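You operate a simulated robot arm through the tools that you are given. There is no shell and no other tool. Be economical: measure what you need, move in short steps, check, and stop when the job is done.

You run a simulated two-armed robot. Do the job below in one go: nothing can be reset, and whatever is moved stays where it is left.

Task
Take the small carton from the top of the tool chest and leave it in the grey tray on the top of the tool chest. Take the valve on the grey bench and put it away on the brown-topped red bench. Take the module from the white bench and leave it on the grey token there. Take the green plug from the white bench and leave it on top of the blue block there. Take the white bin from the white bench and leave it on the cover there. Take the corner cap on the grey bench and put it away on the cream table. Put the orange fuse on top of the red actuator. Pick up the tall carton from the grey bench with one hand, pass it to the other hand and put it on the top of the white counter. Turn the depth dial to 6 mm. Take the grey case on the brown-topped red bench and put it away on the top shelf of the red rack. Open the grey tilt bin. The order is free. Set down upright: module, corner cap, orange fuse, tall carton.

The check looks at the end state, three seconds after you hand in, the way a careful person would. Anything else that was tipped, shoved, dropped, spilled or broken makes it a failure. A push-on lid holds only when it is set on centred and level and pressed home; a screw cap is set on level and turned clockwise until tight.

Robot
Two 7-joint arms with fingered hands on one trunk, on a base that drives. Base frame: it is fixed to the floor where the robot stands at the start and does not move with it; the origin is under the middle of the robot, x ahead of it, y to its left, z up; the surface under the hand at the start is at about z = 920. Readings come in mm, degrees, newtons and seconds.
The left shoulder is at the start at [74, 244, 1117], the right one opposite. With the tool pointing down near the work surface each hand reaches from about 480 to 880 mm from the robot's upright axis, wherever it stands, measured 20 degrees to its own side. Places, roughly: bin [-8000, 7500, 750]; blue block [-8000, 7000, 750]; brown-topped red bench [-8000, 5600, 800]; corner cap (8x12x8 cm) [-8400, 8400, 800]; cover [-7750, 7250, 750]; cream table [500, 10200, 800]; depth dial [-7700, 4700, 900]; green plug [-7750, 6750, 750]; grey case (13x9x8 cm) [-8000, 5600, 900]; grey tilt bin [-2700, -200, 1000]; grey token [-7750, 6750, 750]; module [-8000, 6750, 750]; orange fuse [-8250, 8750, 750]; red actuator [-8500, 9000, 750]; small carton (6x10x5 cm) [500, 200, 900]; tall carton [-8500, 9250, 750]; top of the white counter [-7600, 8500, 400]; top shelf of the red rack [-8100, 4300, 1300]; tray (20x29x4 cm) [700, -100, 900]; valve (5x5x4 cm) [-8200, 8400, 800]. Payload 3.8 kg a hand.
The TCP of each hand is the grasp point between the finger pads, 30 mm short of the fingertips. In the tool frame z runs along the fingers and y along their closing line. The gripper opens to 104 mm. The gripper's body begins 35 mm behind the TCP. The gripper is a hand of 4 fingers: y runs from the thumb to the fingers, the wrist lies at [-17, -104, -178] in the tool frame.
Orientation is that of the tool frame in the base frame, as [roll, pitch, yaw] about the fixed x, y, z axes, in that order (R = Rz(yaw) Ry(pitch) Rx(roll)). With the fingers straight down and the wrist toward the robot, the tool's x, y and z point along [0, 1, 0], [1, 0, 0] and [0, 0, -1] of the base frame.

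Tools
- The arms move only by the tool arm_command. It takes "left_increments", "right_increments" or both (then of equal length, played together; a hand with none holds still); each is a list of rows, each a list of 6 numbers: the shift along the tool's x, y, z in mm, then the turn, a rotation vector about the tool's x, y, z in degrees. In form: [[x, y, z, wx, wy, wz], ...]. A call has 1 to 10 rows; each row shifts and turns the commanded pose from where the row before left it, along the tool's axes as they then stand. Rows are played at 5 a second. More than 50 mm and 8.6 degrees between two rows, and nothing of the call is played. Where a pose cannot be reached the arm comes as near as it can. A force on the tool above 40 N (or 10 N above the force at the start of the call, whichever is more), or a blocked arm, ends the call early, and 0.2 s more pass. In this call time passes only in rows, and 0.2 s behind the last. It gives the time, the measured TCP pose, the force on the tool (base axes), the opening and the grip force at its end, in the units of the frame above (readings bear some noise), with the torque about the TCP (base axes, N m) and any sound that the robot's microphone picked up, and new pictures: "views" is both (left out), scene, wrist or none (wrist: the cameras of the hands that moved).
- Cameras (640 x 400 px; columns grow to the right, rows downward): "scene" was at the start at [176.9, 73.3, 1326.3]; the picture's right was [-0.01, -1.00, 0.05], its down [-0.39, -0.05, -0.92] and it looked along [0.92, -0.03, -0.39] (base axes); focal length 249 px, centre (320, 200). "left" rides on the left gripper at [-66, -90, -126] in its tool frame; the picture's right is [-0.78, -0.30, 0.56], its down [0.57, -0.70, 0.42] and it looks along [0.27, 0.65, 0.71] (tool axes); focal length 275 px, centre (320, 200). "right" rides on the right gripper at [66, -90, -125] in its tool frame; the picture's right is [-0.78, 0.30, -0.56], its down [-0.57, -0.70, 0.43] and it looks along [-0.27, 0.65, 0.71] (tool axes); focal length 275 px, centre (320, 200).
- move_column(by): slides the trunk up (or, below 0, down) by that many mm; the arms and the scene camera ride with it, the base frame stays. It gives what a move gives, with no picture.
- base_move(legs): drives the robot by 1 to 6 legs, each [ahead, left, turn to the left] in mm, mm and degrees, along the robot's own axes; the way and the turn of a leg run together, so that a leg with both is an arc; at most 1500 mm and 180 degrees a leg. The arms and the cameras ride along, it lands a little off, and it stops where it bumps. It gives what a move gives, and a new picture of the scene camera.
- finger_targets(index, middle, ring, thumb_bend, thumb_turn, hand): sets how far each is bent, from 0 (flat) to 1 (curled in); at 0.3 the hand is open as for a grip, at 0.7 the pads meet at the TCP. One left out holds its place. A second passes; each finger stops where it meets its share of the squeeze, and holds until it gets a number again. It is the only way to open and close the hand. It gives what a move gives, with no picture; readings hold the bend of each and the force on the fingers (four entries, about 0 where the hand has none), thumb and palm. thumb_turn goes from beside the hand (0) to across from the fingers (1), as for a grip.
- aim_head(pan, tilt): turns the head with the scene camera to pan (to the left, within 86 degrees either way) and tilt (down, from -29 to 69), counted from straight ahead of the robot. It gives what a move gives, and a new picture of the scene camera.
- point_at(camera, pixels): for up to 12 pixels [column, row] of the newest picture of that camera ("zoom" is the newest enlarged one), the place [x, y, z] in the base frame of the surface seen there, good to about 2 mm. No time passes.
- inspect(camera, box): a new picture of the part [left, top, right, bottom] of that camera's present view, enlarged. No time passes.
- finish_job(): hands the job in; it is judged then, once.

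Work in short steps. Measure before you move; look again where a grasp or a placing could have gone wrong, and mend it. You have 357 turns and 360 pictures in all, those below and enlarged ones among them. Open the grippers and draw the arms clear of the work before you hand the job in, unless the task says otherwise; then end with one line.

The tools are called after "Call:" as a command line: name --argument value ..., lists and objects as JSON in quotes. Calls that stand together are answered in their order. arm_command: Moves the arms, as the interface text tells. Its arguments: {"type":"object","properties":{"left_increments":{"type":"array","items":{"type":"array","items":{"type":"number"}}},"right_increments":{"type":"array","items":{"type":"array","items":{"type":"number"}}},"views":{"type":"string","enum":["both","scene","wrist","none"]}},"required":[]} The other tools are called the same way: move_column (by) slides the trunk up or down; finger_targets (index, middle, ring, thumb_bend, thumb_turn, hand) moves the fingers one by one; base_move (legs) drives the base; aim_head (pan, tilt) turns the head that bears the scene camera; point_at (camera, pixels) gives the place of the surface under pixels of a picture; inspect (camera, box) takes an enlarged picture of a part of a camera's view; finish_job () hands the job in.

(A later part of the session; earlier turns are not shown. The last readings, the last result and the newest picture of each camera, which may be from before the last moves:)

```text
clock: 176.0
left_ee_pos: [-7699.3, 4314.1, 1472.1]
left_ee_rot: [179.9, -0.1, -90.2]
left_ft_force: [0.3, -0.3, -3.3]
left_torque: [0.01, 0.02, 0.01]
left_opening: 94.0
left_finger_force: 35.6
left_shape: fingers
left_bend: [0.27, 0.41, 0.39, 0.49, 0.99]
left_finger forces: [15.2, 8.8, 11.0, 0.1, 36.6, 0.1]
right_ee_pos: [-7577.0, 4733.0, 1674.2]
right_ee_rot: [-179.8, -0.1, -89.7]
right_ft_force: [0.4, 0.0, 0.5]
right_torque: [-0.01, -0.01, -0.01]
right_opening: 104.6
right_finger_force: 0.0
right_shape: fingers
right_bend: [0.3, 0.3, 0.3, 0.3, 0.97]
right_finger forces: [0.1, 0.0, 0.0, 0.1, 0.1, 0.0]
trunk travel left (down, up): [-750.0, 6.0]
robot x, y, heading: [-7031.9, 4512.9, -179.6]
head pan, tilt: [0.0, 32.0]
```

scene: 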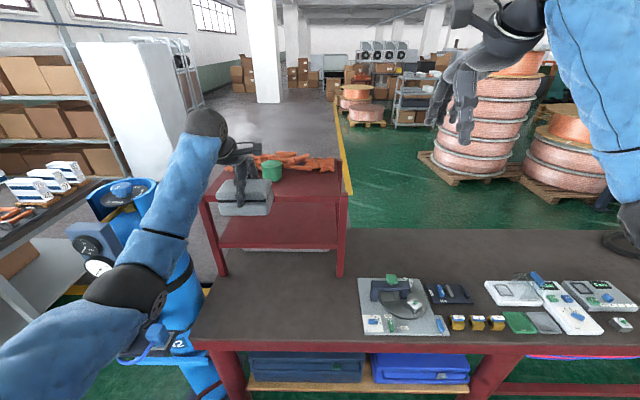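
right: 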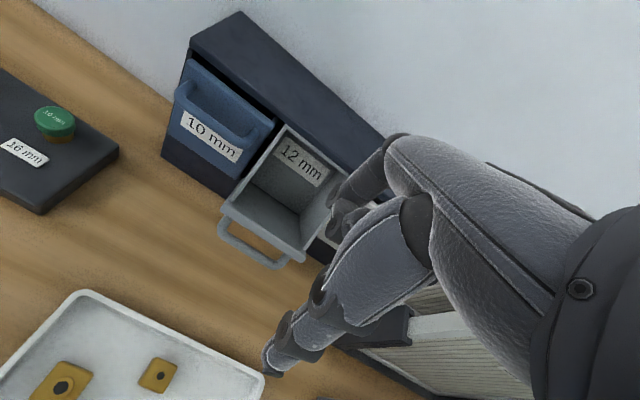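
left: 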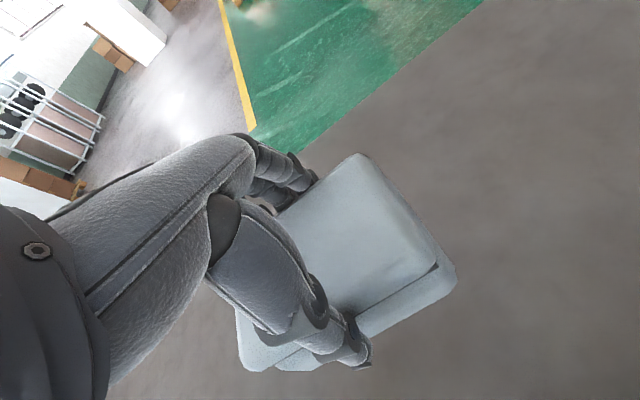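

Call:
inspect --camera "scene" --box '[195, 140, 355, 240]'

Call:
point_at --camera "scene" --pixels '[[345, 196], [340, 163], [300, 190], [320, 180], [310, 170], [275, 178], [283, 178], [332, 168], [300, 172], [290, 185], [240, 212], [335, 185]]'

```text
4.00 times, centred on (275, 190) of scene
```

zoom: 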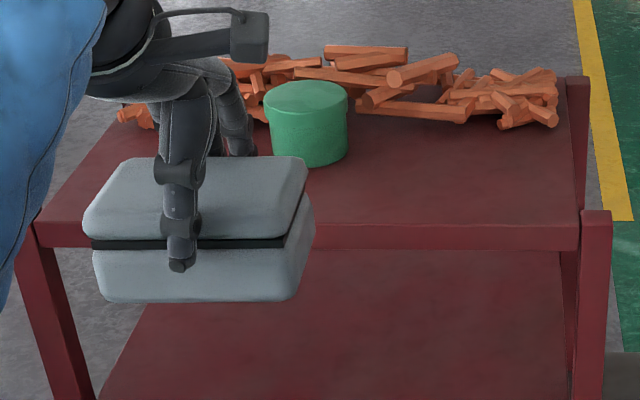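

```text
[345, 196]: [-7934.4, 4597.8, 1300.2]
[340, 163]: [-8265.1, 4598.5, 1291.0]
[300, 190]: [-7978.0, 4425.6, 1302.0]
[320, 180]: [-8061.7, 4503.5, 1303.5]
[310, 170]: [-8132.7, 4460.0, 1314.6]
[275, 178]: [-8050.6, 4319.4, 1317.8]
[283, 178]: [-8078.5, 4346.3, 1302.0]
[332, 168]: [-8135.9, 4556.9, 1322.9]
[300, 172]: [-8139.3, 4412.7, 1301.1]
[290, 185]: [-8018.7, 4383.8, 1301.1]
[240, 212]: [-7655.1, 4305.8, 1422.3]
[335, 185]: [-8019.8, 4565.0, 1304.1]
```

Free shelf area: x −8115…−7945, y 4370…4580, z 1301. I drive so that the case comes over (−8005, 4470).

Call:
base_move --legs '[[306, -155, 0]]'

```text
clock: 178.2
left_ee_pos: [-8008.9, 4458.1, 1473.1]
left_ee_rot: [179.8, 0.1, -89.7]
left_ft_force: [0.5, -0.1, -4.0]
left_torque: [0.02, 0.04, 0.02]
left_opening: 94.0
left_finger_force: 35.7
left_shape: fingers
left_bend: [0.27, 0.41, 0.39, 0.5, 0.99]
left_finger forces: [15.2, 8.8, 11.0, 0.1, 36.6, 0.0]
right_ee_pos: [-7890.2, 4878.2, 1674.9]
right_ee_rot: [-179.8, -0.1, -89.2]
right_ft_force: [0.8, -0.6, 0.0]
right_torque: [0.01, 0.01, 0.0]
right_opening: 104.7
right_finger_force: 0.0
right_shape: fingers
right_bend: [0.3, 0.3, 0.3, 0.3, 0.97]
right_finger forces: [0.0, 0.0, 0.0, 0.0, 0.1, 0.1]
trunk travel left (down, up): [-750.0, 6.0]
robot x, y, heading: [-7348.7, 4662.8, -178.9]
head pan, tilt: [0.0, 32.0]
```

scene: 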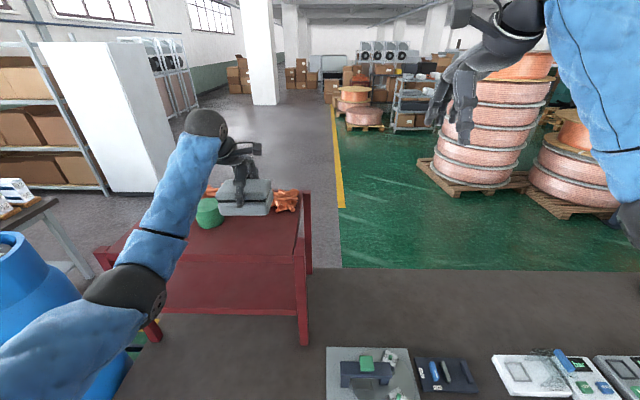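

Lower: contact expected at TCP z≈1366.

Call:
arm_command --left_increments '[[-8, -2, 30, 0, 0, 0], [0, 0, 35, 0, 0, 0], [0, 0, 30, 0, 0, 0], [0, 0, 5, 0, 0, 0]]' --views "wrist"

Call:
inspect --camera "scene" --box '[150, 150, 330, 280]'

```text
clock: 179.2
left_ee_pos: [-8007.9, 4466.7, 1371.3]
left_ee_rot: [179.9, -0.1, -89.7]
left_ft_force: [-0.5, 0.5, -4.1]
left_torque: [0.03, 0.01, -0.01]
left_opening: 94.2
left_finger_force: 36.0
left_shape: fingers
left_bend: [0.27, 0.41, 0.39, 0.5, 0.99]
left_finger forces: [15.3, 8.8, 10.9, 0.0, 36.6, 0.0]
right_ee_pos: [-7889.3, 4878.1, 1674.8]
right_ee_rot: [-179.8, 0.0, -89.3]
right_ft_force: [0.3, -0.2, -0.2]
right_torque: [-0.01, -0.02, 0.01]
right_opening: 104.6
right_finger_force: 0.1
right_shape: fingers
right_bend: [0.3, 0.3, 0.3, 0.3, 0.97]
right_finger forces: [0.1, 0.0, 0.0, 0.0, 0.0, 0.0]
trunk travel left (down, up): [-750.0, 6.0]
robot x, y, heading: [-7345.0, 4662.1, -178.9]
head pan, tilt: [0.0, 32.0]
```

left: 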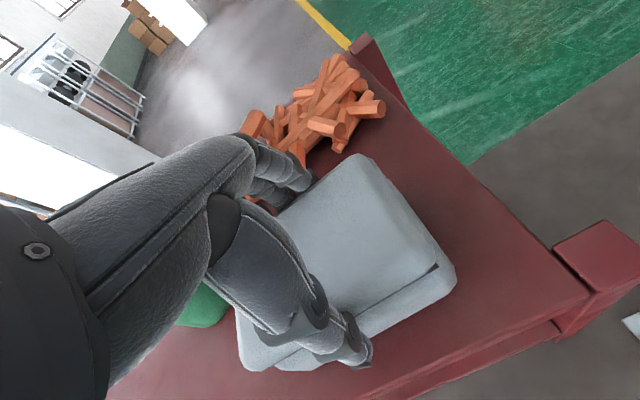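

```text
3.08 times, centred on (240, 215) of scene
```

zoom: 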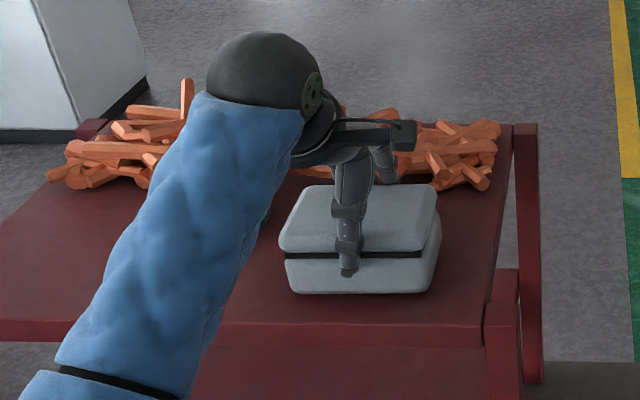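

Well placed. Lower the last few mm, release and rise.

Call:
arm_command --left_increments '[[0, 0, 3, 0, 0, 0], [0, 0, 2, 0, 0, 0], [0, 0, 2, 0, 0, 0]]' --views "none"

Call:
finger_targets --hand "left" --index 0.22 --middle 0.22 --ring 0.22 --thumb_bend 0.22

Call:
arm_command --left_increments '[[0, 0, -15, 0, 0, 0], [0, 0, -30, 0, 0, 0], [0, 0, -40, 0, 0, 0], [0, 0, -40, 0, 0, 0]]' --views "wrist"

```text
clock: 180.0
left_ee_pos: [-8007.8, 4468.5, 1367.6]
left_ee_rot: [179.5, 0.0, -89.7]
left_ft_force: [0.9, -0.2, 7.2]
left_torque: [-0.19, 0.47, 0.03]
left_opening: 93.8
left_finger_force: 36.6
left_shape: fingers
left_bend: [0.27, 0.41, 0.39, 0.5, 0.99]
left_finger forces: [15.3, 9.3, 11.1, 0.0, 37.1, 0.0]
right_ee_pos: [-7889.6, 4878.5, 1675.4]
right_ee_rot: [-179.8, -0.1, -89.2]
right_ft_force: [-0.4, 1.0, -1.1]
right_torque: [0.0, -0.02, -0.01]
right_opening: 104.6
right_finger_force: 0.1
right_shape: fingers
right_bend: [0.3, 0.3, 0.3, 0.3, 0.97]
right_finger forces: [0.0, 0.0, 0.0, 0.1, 0.0, 0.0]
trunk travel left (down, up): [-750.0, 6.0]
robot x, y, heading: [-7347.2, 4661.6, -178.9]
head pan, tilt: [0.0, 32.0]
```

```text
clock: 181.0
left_ee_pos: [-8008.6, 4468.1, 1364.3]
left_ee_rot: [179.9, 0.0, -89.7]
left_ft_force: [0.2, 0.0, -0.3]
left_torque: [-0.02, -0.03, 0.03]
left_opening: 122.4
left_finger_force: 0.5
left_shape: fingers
left_bend: [0.22, 0.22, 0.22, 0.22, 0.97]
left_finger forces: [0.3, 0.0, 0.0, 0.0, 0.0, 0.0]
right_ee_pos: [-7890.7, 4878.1, 1674.0]
right_ee_rot: [-179.8, 0.0, -89.2]
right_ft_force: [0.0, -1.0, 0.5]
right_torque: [-0.01, 0.0, 0.0]
right_opening: 104.6
right_finger_force: 0.1
right_shape: fingers
right_bend: [0.3, 0.3, 0.3, 0.3, 0.97]
right_finger forces: [0.0, 0.0, 0.0, 0.1, 0.0, 0.0]
trunk travel left (down, up): [-750.0, 6.0]
robot x, y, heading: [-7350.6, 4663.3, -179.0]
head pan, tilt: [0.0, 32.0]
```

```text
clock: 182.0
left_ee_pos: [-8009.3, 4468.3, 1489.1]
left_ee_rot: [179.9, 0.0, -89.6]
left_ft_force: [0.4, 0.7, -0.5]
left_torque: [-0.02, -0.03, -0.01]
left_opening: 122.3
left_finger_force: 0.0
left_shape: fingers
left_bend: [0.22, 0.22, 0.22, 0.22, 0.97]
left_finger forces: [0.0, 0.1, 0.0, 0.0, 0.1, 0.0]
right_ee_pos: [-7889.9, 4878.5, 1675.3]
right_ee_rot: [-179.8, -0.1, -89.2]
right_ft_force: [0.1, 0.0, 1.1]
right_torque: [0.0, 0.02, -0.01]
right_opening: 104.5
right_finger_force: 0.0
right_shape: fingers
right_bend: [0.3, 0.3, 0.3, 0.3, 0.97]
right_finger forces: [0.0, 0.0, 0.1, 0.1, 0.1, 0.1]
trunk travel left (down, up): [-750.0, 6.0]
robot x, y, heading: [-7346.7, 4663.0, -178.9]
head pan, tilt: [0.0, 32.0]
```

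left: 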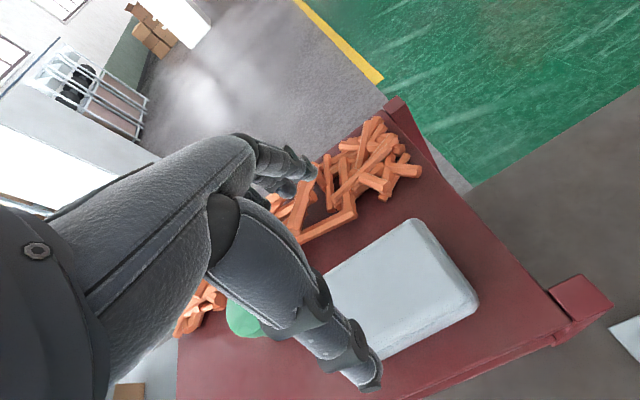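

Case rests on the shelf. I back off, lower the trunk and look at the depth dial device.

Call:
base_move --legs '[[-330, 0, 0], [0, -200, 0]]'

Call:
move_column --by -350

Call:
aim_head --pan 5 --tilt 40

```text
clock: 185.4
left_ee_pos: [-7683.1, 4668.8, 1488.5]
left_ee_rot: [179.9, 0.0, -89.4]
left_ft_force: [0.0, 0.3, 0.2]
left_torque: [0.02, 0.0, -0.01]
left_opening: 122.0
left_finger_force: 0.1
left_shape: fingers
left_bend: [0.22, 0.22, 0.22, 0.22, 0.97]
left_finger forces: [0.1, 0.0, 0.0, 0.0, 0.1, 0.0]
right_ee_pos: [-7566.5, 5080.0, 1674.6]
right_ee_rot: [-179.8, 0.0, -88.9]
right_ft_force: [-0.6, -0.5, -0.4]
right_torque: [-0.02, -0.03, -0.01]
right_opening: 104.3
right_finger_force: 0.0
right_shape: fingers
right_bend: [0.3, 0.3, 0.3, 0.3, 0.97]
right_finger forces: [0.1, 0.0, 0.0, 0.0, 0.0, 0.0]
trunk travel left (down, up): [-750.0, 6.0]
robot x, y, heading: [-7020.9, 4872.1, -178.7]
head pan, tilt: [0.0, 32.0]
```

scene: 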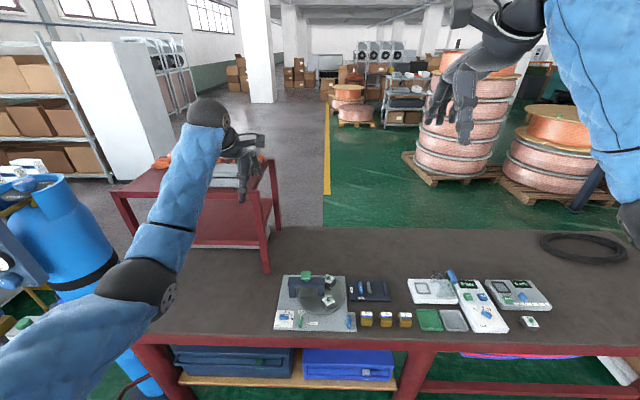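

```text
clock: 188.8
left_ee_pos: [-7682.3, 4672.0, 1140.2]
left_ee_rot: [179.9, -0.2, -89.2]
left_ft_force: [-1.1, 1.0, 0.2]
left_torque: [-0.02, -0.02, 0.0]
left_opening: 122.2
left_finger_force: 0.0
left_shape: fingers
left_bend: [0.22, 0.22, 0.22, 0.22, 0.97]
left_finger forces: [0.0, 0.0, 0.1, 0.0, 0.1, 0.0]
right_ee_pos: [-7566.4, 5081.1, 1325.8]
right_ee_rot: [-179.8, 0.0, -88.8]
right_ft_force: [-0.2, -0.7, 0.3]
right_torque: [-0.02, 0.0, 0.0]
right_opening: 104.7
right_finger_force: 0.1
right_shape: fingers
right_bend: [0.3, 0.3, 0.3, 0.3, 0.97]
right_finger forces: [0.0, 0.1, 0.0, 0.1, 0.1, 0.0]
trunk travel left (down, up): [-400.0, 356.0]
robot x, y, heading: [-7022.7, 4871.3, -178.4]
head pan, tilt: [0.0, 32.0]
```

```text
clock: 189.5
left_ee_pos: [-7682.7, 4670.7, 1137.9]
left_ee_rot: [179.9, -0.1, -89.4]
left_ft_force: [0.6, 0.1, 0.3]
left_torque: [0.02, -0.03, -0.01]
left_opening: 122.3
left_finger_force: 0.1
left_shape: fingers
left_bend: [0.22, 0.22, 0.22, 0.22, 0.97]
left_finger forces: [0.0, 0.0, 0.0, 0.1, 0.0, 0.1]
right_ee_pos: [-7565.7, 5082.1, 1325.9]
right_ee_rot: [-179.8, 0.0, -88.9]
right_ft_force: [-1.1, -0.6, 0.3]
right_torque: [0.01, 0.0, 0.02]
right_opening: 104.4
right_finger_force: 0.0
right_shape: fingers
right_bend: [0.3, 0.3, 0.3, 0.3, 0.97]
right_finger forces: [0.1, 0.1, 0.0, 0.0, 0.1, 0.0]
trunk travel left (down, up): [-400.0, 356.0]
robot x, y, heading: [-7020.0, 4868.4, -178.7]
head pan, tilt: [5.0, 40.0]
```

scene: 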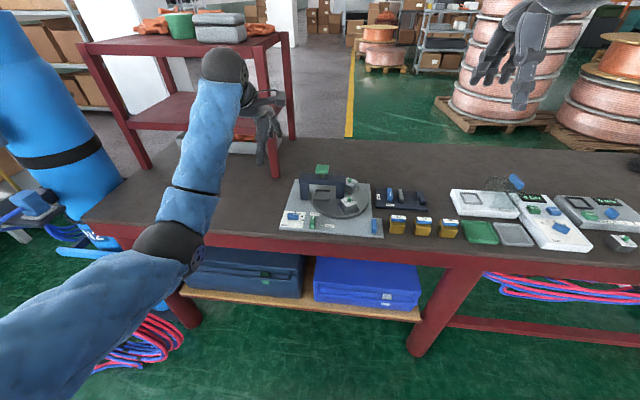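

Call:
inspect --camera "scene" --box '[270, 155, 390, 245]'

Call:
inspect --camera "left" --box '[380, 200, 640, 400]'

```text
4.44 times, centred on (330, 200) of scene
```

zoom: 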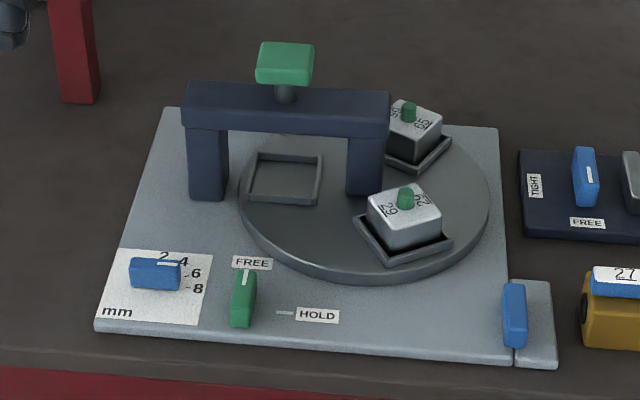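

```text
2.00 times, centred on (510, 300) of left
```

zoom: 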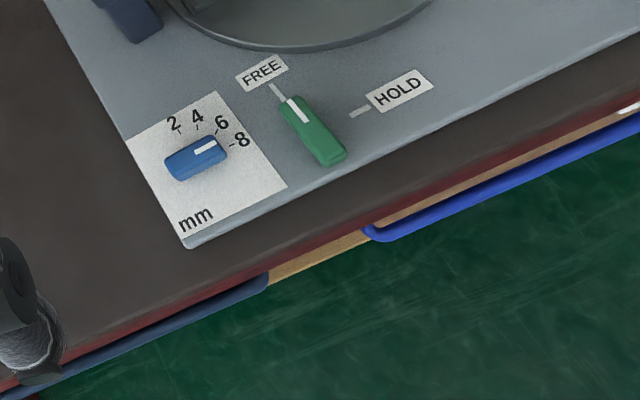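

The blue dial currently points near 8/7. I measure the knob, its white line and the tick/number positions.

Call:
point_at --camera "zoom" --pixels '[[180, 132], [198, 126], [216, 131], [232, 144], [195, 158], [213, 144], [197, 151], [172, 166], [173, 124], [197, 117], [221, 122], [242, 140]]'

Call:
inspect --camera "left" --box '[430, 235, 540, 325]'

```text
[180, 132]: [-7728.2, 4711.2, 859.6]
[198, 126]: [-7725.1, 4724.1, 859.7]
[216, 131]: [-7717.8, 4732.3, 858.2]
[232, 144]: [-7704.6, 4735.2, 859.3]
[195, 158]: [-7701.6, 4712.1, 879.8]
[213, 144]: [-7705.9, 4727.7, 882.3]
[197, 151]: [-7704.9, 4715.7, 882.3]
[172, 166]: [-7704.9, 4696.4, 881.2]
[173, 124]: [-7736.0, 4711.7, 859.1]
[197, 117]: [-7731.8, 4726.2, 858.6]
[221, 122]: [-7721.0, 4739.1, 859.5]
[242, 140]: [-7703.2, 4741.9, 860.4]
```

```text
4.44 times, centred on (485, 280) of left
```

zoom: 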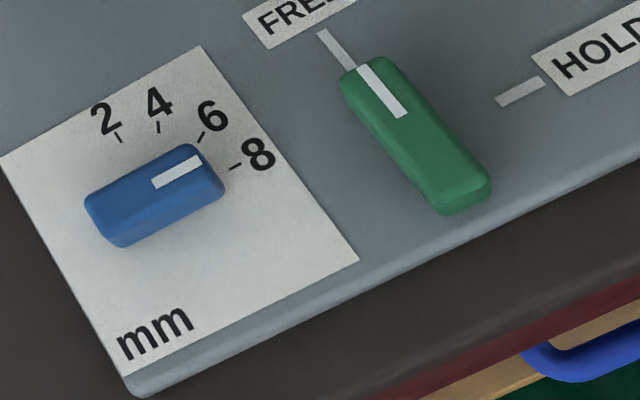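

Call:
point_at --camera "zoom" --pixels '[[118, 137], [158, 127], [200, 137], [236, 166], [155, 184], [200, 161], [190, 148], [222, 182], [88, 205], [115, 235], [150, 195], [218, 195]]'

```text
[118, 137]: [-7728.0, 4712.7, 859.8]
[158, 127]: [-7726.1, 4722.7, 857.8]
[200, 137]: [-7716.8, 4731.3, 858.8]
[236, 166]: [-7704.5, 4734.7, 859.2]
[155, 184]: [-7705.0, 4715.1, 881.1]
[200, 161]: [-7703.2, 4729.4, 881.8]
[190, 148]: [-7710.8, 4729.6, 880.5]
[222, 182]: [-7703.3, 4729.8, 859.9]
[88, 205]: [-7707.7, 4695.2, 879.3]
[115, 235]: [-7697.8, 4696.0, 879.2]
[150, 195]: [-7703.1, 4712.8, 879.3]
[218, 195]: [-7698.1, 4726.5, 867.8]
```

Knob centre ≈ (−7704, 4712.5), top z 881, pointing at "8" (along +y); "6" is 30° counter-clockwise seen from above. I preshape (ring curled), and go above it.

Call:
finger_targets --hand "left" --index 0.5 --middle 0.5 --ring 1 --thumb_bend 0.5 --thumb_turn 1

Call:
arm_command --left_increments '[[-21, 11, 0, 0, 0, 0], [-21, 10, 0, 0, 0, 0], [0, 0, 45, 0, 0, -0.6], [0, 0, 45, 0, 0, 0], [0, 0, 45, 0, 0, 0], [0, 0, 40, 0, 0, 0]]' --views "both"

```text
clock: 190.5
left_ee_pos: [-7682.3, 4670.5, 1139.0]
left_ee_rot: [179.9, -0.1, -89.4]
left_ft_force: [-0.5, -0.2, -0.1]
left_torque: [0.0, 0.03, 0.01]
left_opening: 54.0
left_finger_force: 0.1
left_shape: fingers
left_bend: [0.5, 0.5, 1.0, 0.5, 1.0]
left_finger forces: [0.1, 0.0, 0.0, 0.0, 0.0, 0.1]
right_ee_pos: [-7564.9, 5080.5, 1324.6]
right_ee_rot: [-179.9, 0.0, -88.9]
right_ft_force: [-0.3, -0.5, 0.0]
right_torque: [-0.05, 0.0, -0.01]
right_opening: 104.4
right_finger_force: 0.0
right_shape: fingers
right_bend: [0.3, 0.3, 0.3, 0.3, 0.97]
right_finger forces: [0.0, 0.0, 0.0, 0.0, 0.0, 0.0]
trunk travel left (down, up): [-400.0, 356.0]
robot x, y, heading: [-7017.9, 4870.9, -178.9]
head pan, tilt: [5.0, 40.0]
```

```text
clock: 191.9
left_ee_pos: [-7704.4, 4714.1, 964.1]
left_ee_rot: [179.9, -0.1, -88.8]
left_ft_force: [-0.6, -0.1, 0.3]
left_torque: [0.02, 0.0, -0.02]
left_opening: 53.9
left_finger_force: 0.0
left_shape: fingers
left_bend: [0.5, 0.5, 1.0, 0.5, 1.0]
left_finger forces: [0.0, 0.0, 0.0, 0.0, 0.0, 0.0]
right_ee_pos: [-7566.8, 5081.3, 1325.4]
right_ee_rot: [-179.9, 0.0, -88.8]
right_ft_force: [-1.0, 0.5, 0.7]
right_torque: [-0.02, 0.03, -0.02]
right_opening: 104.6
right_finger_force: 0.0
right_shape: fingers
right_bend: [0.3, 0.3, 0.3, 0.3, 0.97]
right_finger forces: [0.0, 0.0, 0.0, 0.0, 0.0, 0.0]
trunk travel left (down, up): [-400.0, 356.0]
robot x, y, heading: [-7022.4, 4869.3, -178.4]
head pan, tilt: [5.0, 40.0]
```

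scene: 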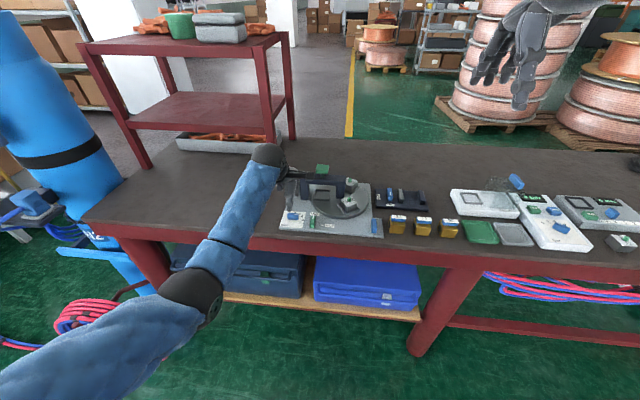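
left: 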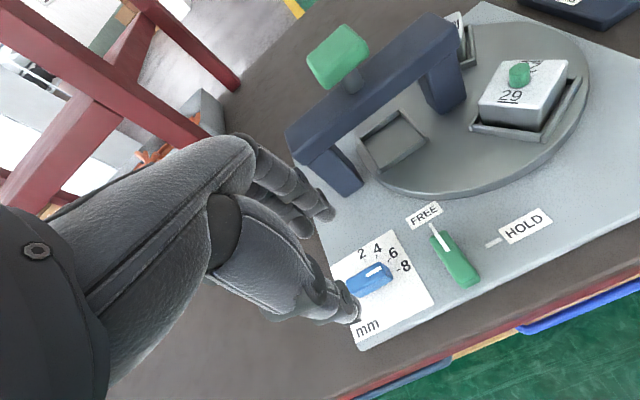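

I check the bridge's clearance to my fingers, and the knob again from this view.

Call:
point_at --camera "left" --pixels '[[320, 160], [345, 180], [340, 50], [300, 145], [330, 205], [300, 215], [382, 269], [350, 285], [390, 282], [346, 310], [440, 240], [470, 275]]'

Call:
inspect --camera "left" --box '[290, 200, 490, 340]'

```text
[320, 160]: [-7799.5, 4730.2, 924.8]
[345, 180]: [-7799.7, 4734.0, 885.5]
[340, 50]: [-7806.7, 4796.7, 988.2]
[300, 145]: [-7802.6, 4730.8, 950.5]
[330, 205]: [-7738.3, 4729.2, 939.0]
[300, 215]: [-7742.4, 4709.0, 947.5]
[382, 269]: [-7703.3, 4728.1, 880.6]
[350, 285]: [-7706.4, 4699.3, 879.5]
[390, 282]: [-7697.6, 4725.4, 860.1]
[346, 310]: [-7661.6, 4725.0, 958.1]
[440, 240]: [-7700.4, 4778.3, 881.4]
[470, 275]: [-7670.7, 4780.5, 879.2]
```

```text
2.86 times, centred on (390, 270) of left
```

zoom: 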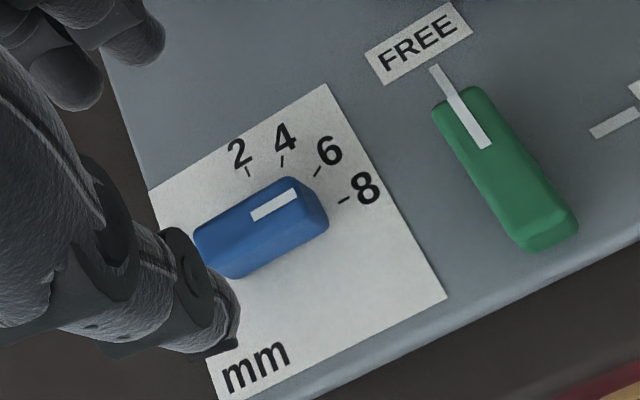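

Fingers clear the bridge. I shift slightly (−y) and descend to z≈895.

Call:
arm_command --left_increments '[[5, 0, 25, 0, 0, -1], [0, 0, 25, 0, 0, 0], [0, 0, 12, 0, 0, 0], [0, 0, 7, 0, 0, 0]]' --views "wrist"

Call:
inspect --camera "left" --box '[280, 170, 480, 320]'

```text
clock: 192.9
left_ee_pos: [-7704.6, 4708.2, 895.0]
left_ee_rot: [179.7, -0.1, -87.8]
left_ft_force: [0.0, -0.6, 2.1]
left_torque: [-0.02, 0.03, 0.02]
left_opening: 54.3
left_finger_force: 1.5
left_shape: fingers
left_bend: [0.5, 0.5, 1.0, 0.5, 1.0]
left_finger forces: [0.0, 2.3, 0.0, 0.0, 0.0, 0.0]
right_ee_pos: [-7565.1, 5082.7, 1324.3]
right_ee_rot: [-179.8, 0.0, -88.9]
right_ft_force: [-0.8, -0.6, -0.6]
right_torque: [0.01, 0.0, 0.03]
right_opening: 104.7
right_finger_force: 0.0
right_shape: fingers
right_bend: [0.3, 0.3, 0.3, 0.3, 0.97]
right_finger forces: [0.1, 0.0, 0.0, 0.0, 0.0, 0.0]
trunk travel left (down, up): [-400.0, 356.0]
robot x, y, heading: [-7022.0, 4870.2, -178.6]
head pan, tilt: [5.0, 40.0]
```

left: 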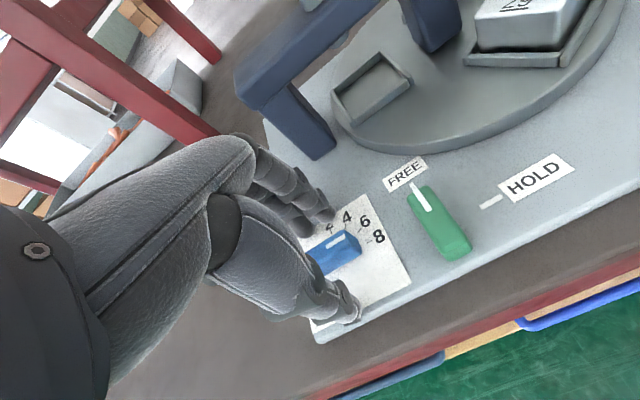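

```text
2.67 times, centred on (380, 245) of left
```

zoom: 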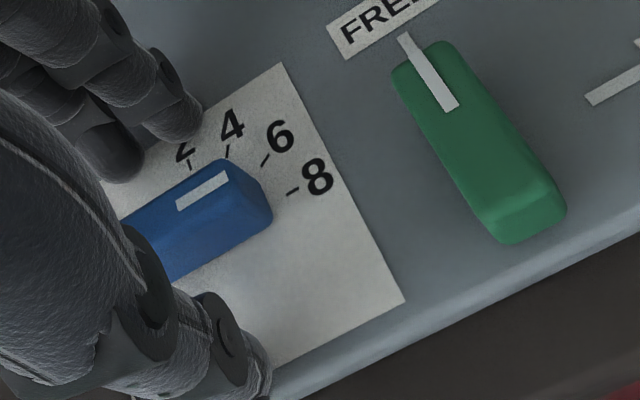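

Middle fingertip brushes the plate; I raise 5 mm and close gently.

Call:
arm_command --left_increments '[[0, 0, -5, 0, 0, 0]]' --views "none"

Call:
finger_targets --hand "left" --index 0.7 --middle 0.7 --thumb_bend 0.7

Call:
inspect --camera "left" --box '[280, 170, 480, 320]'

```text
clock: 193.3
left_ee_pos: [-7703.7, 4707.6, 899.6]
left_ee_rot: [-179.9, -0.1, -87.7]
left_ft_force: [-0.4, -0.2, 0.0]
left_torque: [0.04, 0.03, 0.02]
left_opening: 54.3
left_finger_force: 0.0
left_shape: fingers
left_bend: [0.5, 0.5, 1.0, 0.5, 1.0]
left_finger forces: [0.0, 0.0, 0.1, 0.0, 0.0, 0.1]
right_ee_pos: [-7564.1, 5082.5, 1324.7]
right_ee_rot: [-179.8, 0.0, -88.9]
right_ft_force: [0.1, 0.7, -0.2]
right_torque: [-0.04, -0.03, 0.01]
right_opening: 104.6
right_finger_force: 0.1
right_shape: fingers
right_bend: [0.3, 0.3, 0.3, 0.3, 0.97]
right_finger forces: [0.0, 0.1, 0.0, 0.1, 0.0, 0.0]
trunk travel left (down, up): [-400.0, 356.0]
robot x, y, heading: [-7018.6, 4868.0, -178.9]
head pan, tilt: [5.0, 40.0]
```

```text
clock: 194.3
left_ee_pos: [-7706.0, 4708.4, 898.6]
left_ee_rot: [180.0, -0.1, -87.8]
left_ft_force: [-2.8, 0.1, -1.7]
left_torque: [0.01, 0.05, -0.03]
left_opening: 12.9
left_finger_force: 5.2
left_shape: fingers
left_bend: [0.66, 0.67, 1.0, 0.66, 1.0]
left_finger forces: [3.2, 3.5, 0.1, 0.0, 3.6, 0.0]
right_ee_pos: [-7566.8, 5082.4, 1325.0]
right_ee_rot: [-179.7, 0.0, -88.9]
right_ft_force: [-0.3, 0.8, -0.3]
right_torque: [0.02, -0.03, -0.01]
right_opening: 104.7
right_finger_force: 0.0
right_shape: fingers
right_bend: [0.3, 0.3, 0.3, 0.3, 0.97]
right_finger forces: [0.1, 0.1, 0.0, 0.1, 0.0, 0.0]
trunk travel left (down, up): [-400.0, 356.0]
robot x, y, heading: [-7021.5, 4871.4, -178.5]
head pan, tilt: [5.0, 40.0]
```

```text
2.67 times, centred on (380, 245) of left
```

zoom: 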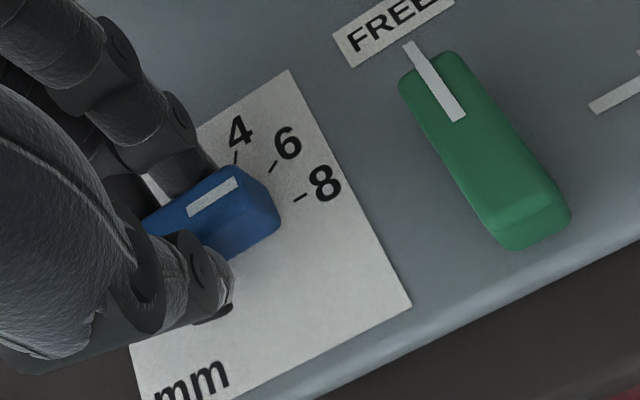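

Gripped (12.9 mm). I turn 30° counter-clockwise (tool z −30°) in steps.

Call:
arm_command --left_increments '[[0, -0.4, 0, 0, 0, -6], [0, -0.4, 0, 0, 0, -6], [0, -0.4, 0, 0, 0, -6], [0, -0.4, 0, 0, 0, -6], [0, -0.4, 0, 0, 0, -6]]' --views "wrist"

Call:
inspect --camera "left" --box '[280, 170, 480, 320]'

```text
clock: 195.5
left_ee_pos: [-7704.4, 4708.5, 900.3]
left_ee_rot: [180.0, 0.0, -57.6]
left_ft_force: [-2.0, -1.4, 0.2]
left_torque: [-0.05, 0.05, -0.01]
left_opening: 12.7
left_finger_force: 5.6
left_shape: fingers
left_bend: [0.66, 0.67, 1.0, 0.66, 1.0]
left_finger forces: [2.6, 3.6, 0.1, 0.0, 4.2, 0.0]
right_ee_pos: [-7565.8, 5082.4, 1324.9]
right_ee_rot: [-179.8, 0.0, -89.0]
right_ft_force: [-1.1, 0.4, 0.6]
right_torque: [-0.01, 0.0, 0.0]
right_opening: 104.7
right_finger_force: 0.0
right_shape: fingers
right_bend: [0.3, 0.3, 0.3, 0.3, 0.97]
right_finger forces: [0.0, 0.0, 0.0, 0.0, 0.1, 0.0]
trunk travel left (down, up): [-400.0, 356.0]
robot x, y, heading: [-7022.4, 4869.4, -178.6]
head pan, tilt: [5.0, 40.0]
```

left: 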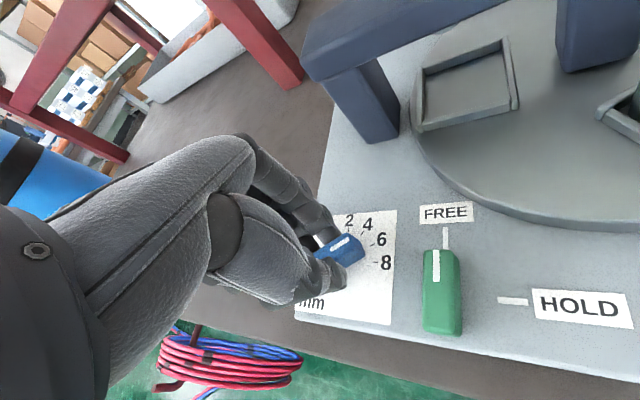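

```text
2.67 times, centred on (380, 245) of left
```

zoom: 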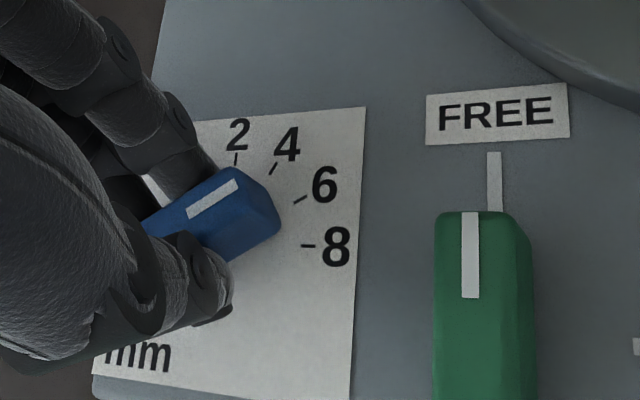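

Call:
point_at --camera "zoom" --pixels '[[190, 213], [236, 184], [235, 158], [273, 168], [300, 199], [308, 245], [228, 170], [270, 200], [280, 238], [205, 238]]'

```text
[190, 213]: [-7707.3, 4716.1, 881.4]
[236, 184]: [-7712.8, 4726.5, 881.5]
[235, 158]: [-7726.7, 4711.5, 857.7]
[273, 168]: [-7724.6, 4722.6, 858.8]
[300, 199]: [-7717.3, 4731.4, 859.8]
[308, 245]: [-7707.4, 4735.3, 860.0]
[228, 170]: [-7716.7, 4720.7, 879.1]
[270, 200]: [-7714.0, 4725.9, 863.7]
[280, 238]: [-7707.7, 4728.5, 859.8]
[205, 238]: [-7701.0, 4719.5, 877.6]
```

Pointer is ≈62° vs tick 6 at ≈57°. I turn 4° more and release to check.

Call:
arm_command --left_increments '[[0, -0.2, 0, 0, 0, -4]]' --views "none"

Call:
finger_targets --hand "left" --index 0.5 --middle 0.5 --thumb_bend 0.5

Call:
arm_command --left_increments '[[0, 0, -30, 0, 0, 0], [0, 0, -35, 0, 0, 0]]' --views "none"

Call:
inspect --camera "left" --box '[320, 190, 480, 310]'

```text
clock: 195.9
left_ee_pos: [-7702.5, 4708.2, 899.4]
left_ee_rot: [179.9, 0.0, -53.7]
left_ft_force: [-1.8, -1.0, -1.0]
left_torque: [-0.07, 0.03, 0.0]
left_opening: 13.0
left_finger_force: 5.4
left_shape: fingers
left_bend: [0.66, 0.67, 1.0, 0.66, 1.0]
left_finger forces: [3.0, 3.5, 0.0, 0.0, 4.1, 0.1]
right_ee_pos: [-7565.8, 5081.9, 1324.4]
right_ee_rot: [-179.7, 0.1, -88.9]
right_ft_force: [-0.9, -0.2, 0.0]
right_torque: [-0.01, 0.0, -0.01]
right_opening: 104.5
right_finger_force: 0.0
right_shape: fingers
right_bend: [0.3, 0.3, 0.3, 0.3, 0.97]
right_finger forces: [0.0, 0.1, 0.0, 0.1, 0.1, 0.0]
trunk travel left (down, up): [-400.0, 356.0]
robot x, y, heading: [-7026.3, 4871.8, -178.5]
head pan, tilt: [5.0, 40.0]
```

```text
clock: 196.9
left_ee_pos: [-7702.9, 4708.6, 899.2]
left_ee_rot: [179.9, 0.0, -53.8]
left_ft_force: [-0.1, 0.3, -0.5]
left_torque: [0.04, 0.01, 0.03]
left_opening: 53.2
left_finger_force: 0.0
left_shape: fingers
left_bend: [0.5, 0.5, 1.0, 0.5, 1.0]
left_finger forces: [0.0, 0.0, 0.1, 0.0, 0.1, 0.0]
right_ee_pos: [-7565.9, 5081.9, 1323.6]
right_ee_rot: [-179.7, 0.1, -88.9]
right_ft_force: [0.2, -0.9, 0.3]
right_torque: [0.0, 0.01, -0.01]
right_opening: 104.7
right_finger_force: 0.0
right_shape: fingers
right_bend: [0.3, 0.3, 0.3, 0.3, 0.97]
right_finger forces: [0.1, 0.0, 0.0, 0.1, 0.0, 0.0]
trunk travel left (down, up): [-400.0, 356.0]
robot x, y, heading: [-7024.8, 4870.4, -178.6]
head pan, tilt: [5.0, 40.0]
```

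```text
clock: 197.5
left_ee_pos: [-7703.6, 4707.8, 966.1]
left_ee_rot: [179.9, 0.0, -53.7]
left_ft_force: [-0.1, 0.1, -0.6]
left_torque: [-0.02, 0.02, 0.02]
left_opening: 53.0
left_finger_force: 0.2
left_shape: fingers
left_bend: [0.5, 0.5, 1.0, 0.5, 1.0]
left_finger forces: [0.0, 0.1, 0.0, 0.1, 0.0, 0.0]
right_ee_pos: [-7566.7, 5082.5, 1325.1]
right_ee_rot: [-179.7, -0.1, -88.8]
right_ft_force: [-0.4, -0.3, -0.4]
right_torque: [0.01, 0.01, 0.02]
right_opening: 104.6
right_finger_force: 0.1
right_shape: fingers
right_bend: [0.3, 0.3, 0.3, 0.3, 0.97]
right_finger forces: [0.1, 0.0, 0.0, 0.1, 0.1, 0.1]
trunk travel left (down, up): [-400.0, 356.0]
robot x, y, heading: [-7017.3, 4871.1, -178.8]
head pan, tilt: [5.0, 40.0]
```

```text
3.33 times, centred on (400, 250) of left
```

zoom: 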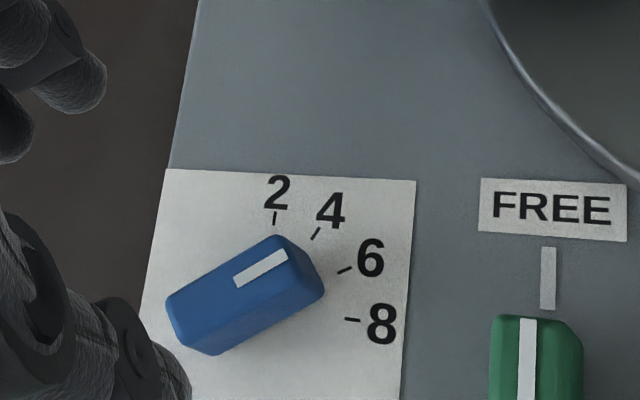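

Call:
point_at --camera "zoom" --pixels '[[236, 281], [286, 253], [274, 218], [316, 233], [344, 270], [352, 320], [170, 305], [278, 240], [215, 345], [320, 290], [245, 300]]'

```text
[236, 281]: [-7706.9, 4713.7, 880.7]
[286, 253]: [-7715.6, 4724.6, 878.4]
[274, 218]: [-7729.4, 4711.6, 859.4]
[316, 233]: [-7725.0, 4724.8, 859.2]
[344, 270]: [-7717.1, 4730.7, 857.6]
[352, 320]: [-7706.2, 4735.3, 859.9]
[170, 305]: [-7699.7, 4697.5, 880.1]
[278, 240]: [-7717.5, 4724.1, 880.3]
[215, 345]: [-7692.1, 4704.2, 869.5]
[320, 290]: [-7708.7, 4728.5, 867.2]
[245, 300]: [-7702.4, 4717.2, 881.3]
```

I zoom further to measure the knob's angle more exactly.

Call:
inspect --camera "left" --box '[365, 240, 425, 300]'

Call:
point_at --camera "zoom" --pixels '[[150, 260], [310, 140], [200, 320], [380, 200], [225, 205], [305, 155]]'

```text
6.67 times, centred on (395, 270) of left
```

zoom: 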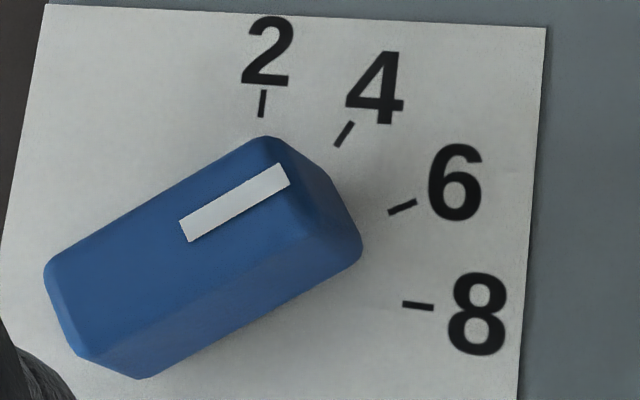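

```text
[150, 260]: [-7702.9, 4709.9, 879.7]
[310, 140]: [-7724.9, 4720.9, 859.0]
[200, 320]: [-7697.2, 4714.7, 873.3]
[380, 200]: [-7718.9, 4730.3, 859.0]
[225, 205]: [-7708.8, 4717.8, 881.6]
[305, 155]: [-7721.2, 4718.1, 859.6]
```

In the image ticks lie at 86/55/24/−6° and the knob at ≈29°, so it is about 5° past 6. I regrip and turn back 5°.

Call:
arm_command --left_increments '[[0, 0, 35, 0, 0, 0], [0, 0, 31, 0, 0, 0]]' --views "none"

Call:
finger_targets --hand "left" --index 0.7 --middle 0.7 --thumb_bend 0.7

Call:
arm_command --left_increments '[[0, 0.2, 0, 0, 0, 5]]' --views "none"

Call:
finger_targets --hand "left" --index 0.5 --middle 0.5 --thumb_bend 0.5

Call:
arm_command --left_increments '[[0, 0, -30, 0, 0, 0], [0, 0, -35, 0, 0, 0]]' --views "none"

Call:
inspect --camera "left" --box '[365, 240, 425, 300]'

```text
clock: 198.1
left_ee_pos: [-7704.5, 4708.2, 899.2]
left_ee_rot: [179.9, 0.0, -53.8]
left_ft_force: [0.0, 0.2, -0.2]
left_torque: [-0.01, 0.0, 0.02]
left_opening: 53.2
left_finger_force: 0.1
left_shape: fingers
left_bend: [0.5, 0.5, 1.0, 0.5, 1.0]
left_finger forces: [0.1, 0.0, 0.1, 0.0, 0.0, 0.0]
right_ee_pos: [-7565.7, 5082.4, 1324.7]
right_ee_rot: [-179.8, 0.0, -88.8]
right_ft_force: [0.5, 0.4, -1.3]
right_torque: [-0.02, 0.02, 0.02]
right_opening: 104.5
right_finger_force: 0.1
right_shape: fingers
right_bend: [0.3, 0.3, 0.3, 0.3, 0.97]
right_finger forces: [0.0, 0.0, 0.0, 0.0, 0.0, 0.0]
trunk travel left (down, up): [-400.0, 356.0]
robot x, y, heading: [-7023.0, 4871.5, -178.7]
head pan, tilt: [5.0, 40.0]
```

```text
clock: 199.1
left_ee_pos: [-7703.7, 4708.6, 899.3]
left_ee_rot: [179.8, 0.0, -53.8]
left_ft_force: [-0.7, -0.1, -1.1]
left_torque: [0.0, 0.01, -0.02]
left_opening: 12.8
left_finger_force: 4.9
left_shape: fingers
left_bend: [0.67, 0.67, 1.0, 0.66, 1.0]
left_finger forces: [2.5, 2.9, 0.0, 0.0, 4.5, 0.1]
right_ee_pos: [-7565.5, 5082.6, 1323.7]
right_ee_rot: [-179.7, 0.0, -88.9]
right_ft_force: [-0.1, 0.1, -0.1]
right_torque: [0.03, -0.02, 0.0]
right_opening: 104.5
right_finger_force: 0.0
right_shape: fingers
right_bend: [0.3, 0.3, 0.3, 0.3, 0.97]
right_finger forces: [0.0, 0.0, 0.1, 0.0, 0.0, 0.1]
trunk travel left (down, up): [-400.0, 356.0]
robot x, y, heading: [-7021.1, 4871.8, -178.7]
head pan, tilt: [5.0, 40.0]
```

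```text
clock: 199.5
left_ee_pos: [-7704.1, 4707.6, 899.5]
left_ee_rot: [179.9, 0.0, -58.8]
left_ft_force: [-1.9, -1.0, -1.0]
left_torque: [0.0, 0.05, -0.01]
left_opening: 12.9
left_finger_force: 5.6
left_shape: fingers
left_bend: [0.67, 0.67, 1.0, 0.66, 1.0]
left_finger forces: [2.9, 2.7, 0.0, 0.0, 4.1, 0.0]
right_ee_pos: [-7566.3, 5082.4, 1324.1]
right_ee_rot: [-179.8, 0.0, -88.9]
right_ft_force: [-0.1, -0.8, 0.9]
right_torque: [0.0, 0.02, 0.01]
right_opening: 104.6
right_finger_force: 0.1
right_shape: fingers
right_bend: [0.3, 0.3, 0.3, 0.3, 0.97]
right_finger forces: [0.1, 0.0, 0.1, 0.0, 0.0, 0.0]
trunk travel left (down, up): [-400.0, 356.0]
robot x, y, heading: [-7020.6, 4870.4, -178.6]
head pan, tilt: [5.0, 40.0]
```

```text
clock: 200.5
left_ee_pos: [-7703.4, 4707.9, 898.2]
left_ee_rot: [179.9, 0.0, -58.8]
left_ft_force: [0.3, 0.7, -0.5]
left_torque: [-0.04, 0.0, 0.01]
left_opening: 53.0
left_finger_force: 0.1
left_shape: fingers
left_bend: [0.5, 0.5, 1.0, 0.5, 1.0]
left_finger forces: [0.1, 0.1, 0.1, 0.0, 0.1, 0.0]
right_ee_pos: [-7564.5, 5081.5, 1325.7]
right_ee_rot: [-179.7, 0.0, -88.9]
right_ft_force: [-1.0, 0.2, -0.8]
right_torque: [0.02, 0.03, 0.03]
right_opening: 104.5
right_finger_force: 0.1
right_shape: fingers
right_bend: [0.3, 0.3, 0.3, 0.3, 0.97]
right_finger forces: [0.0, 0.0, 0.0, 0.0, 0.1, 0.0]
trunk travel left (down, up): [-400.0, 356.0]
robot x, y, heading: [-7022.0, 4870.3, -178.5]
head pan, tilt: [5.0, 40.0]
```

```text
clock: 201.1
left_ee_pos: [-7703.5, 4707.8, 962.9]
left_ee_rot: [179.9, 0.0, -58.8]
left_ft_force: [0.3, 0.5, 0.4]
left_torque: [0.01, -0.01, 0.03]
left_opening: 53.2
left_finger_force: 0.0
left_shape: fingers
left_bend: [0.5, 0.5, 1.0, 0.5, 1.0]
left_finger forces: [0.0, 0.0, 0.1, 0.0, 0.0, 0.0]
right_ee_pos: [-7565.1, 5082.0, 1323.0]
right_ee_rot: [-179.8, 0.0, -88.9]
right_ft_force: [-0.1, 1.2, -0.1]
right_torque: [0.01, -0.01, -0.02]
right_opening: 104.7
right_finger_force: 0.0
right_shape: fingers
right_bend: [0.3, 0.3, 0.3, 0.3, 0.97]
right_finger forces: [0.1, 0.1, 0.0, 0.0, 0.1, 0.0]
trunk travel left (down, up): [-400.0, 356.0]
robot x, y, heading: [-7019.9, 4868.4, -178.7]
head pan, tilt: [5.0, 40.0]
```

```text
6.67 times, centred on (395, 270) of left
```

zoom: 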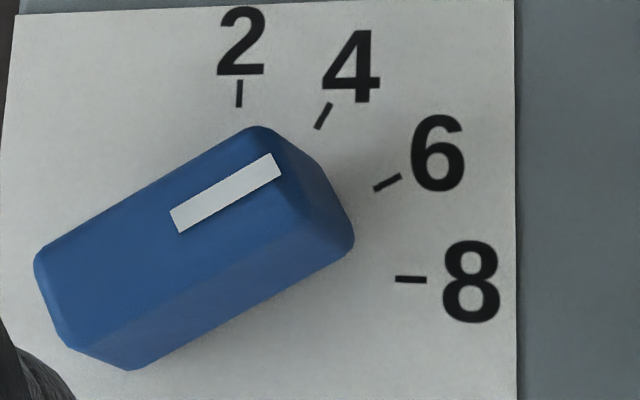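

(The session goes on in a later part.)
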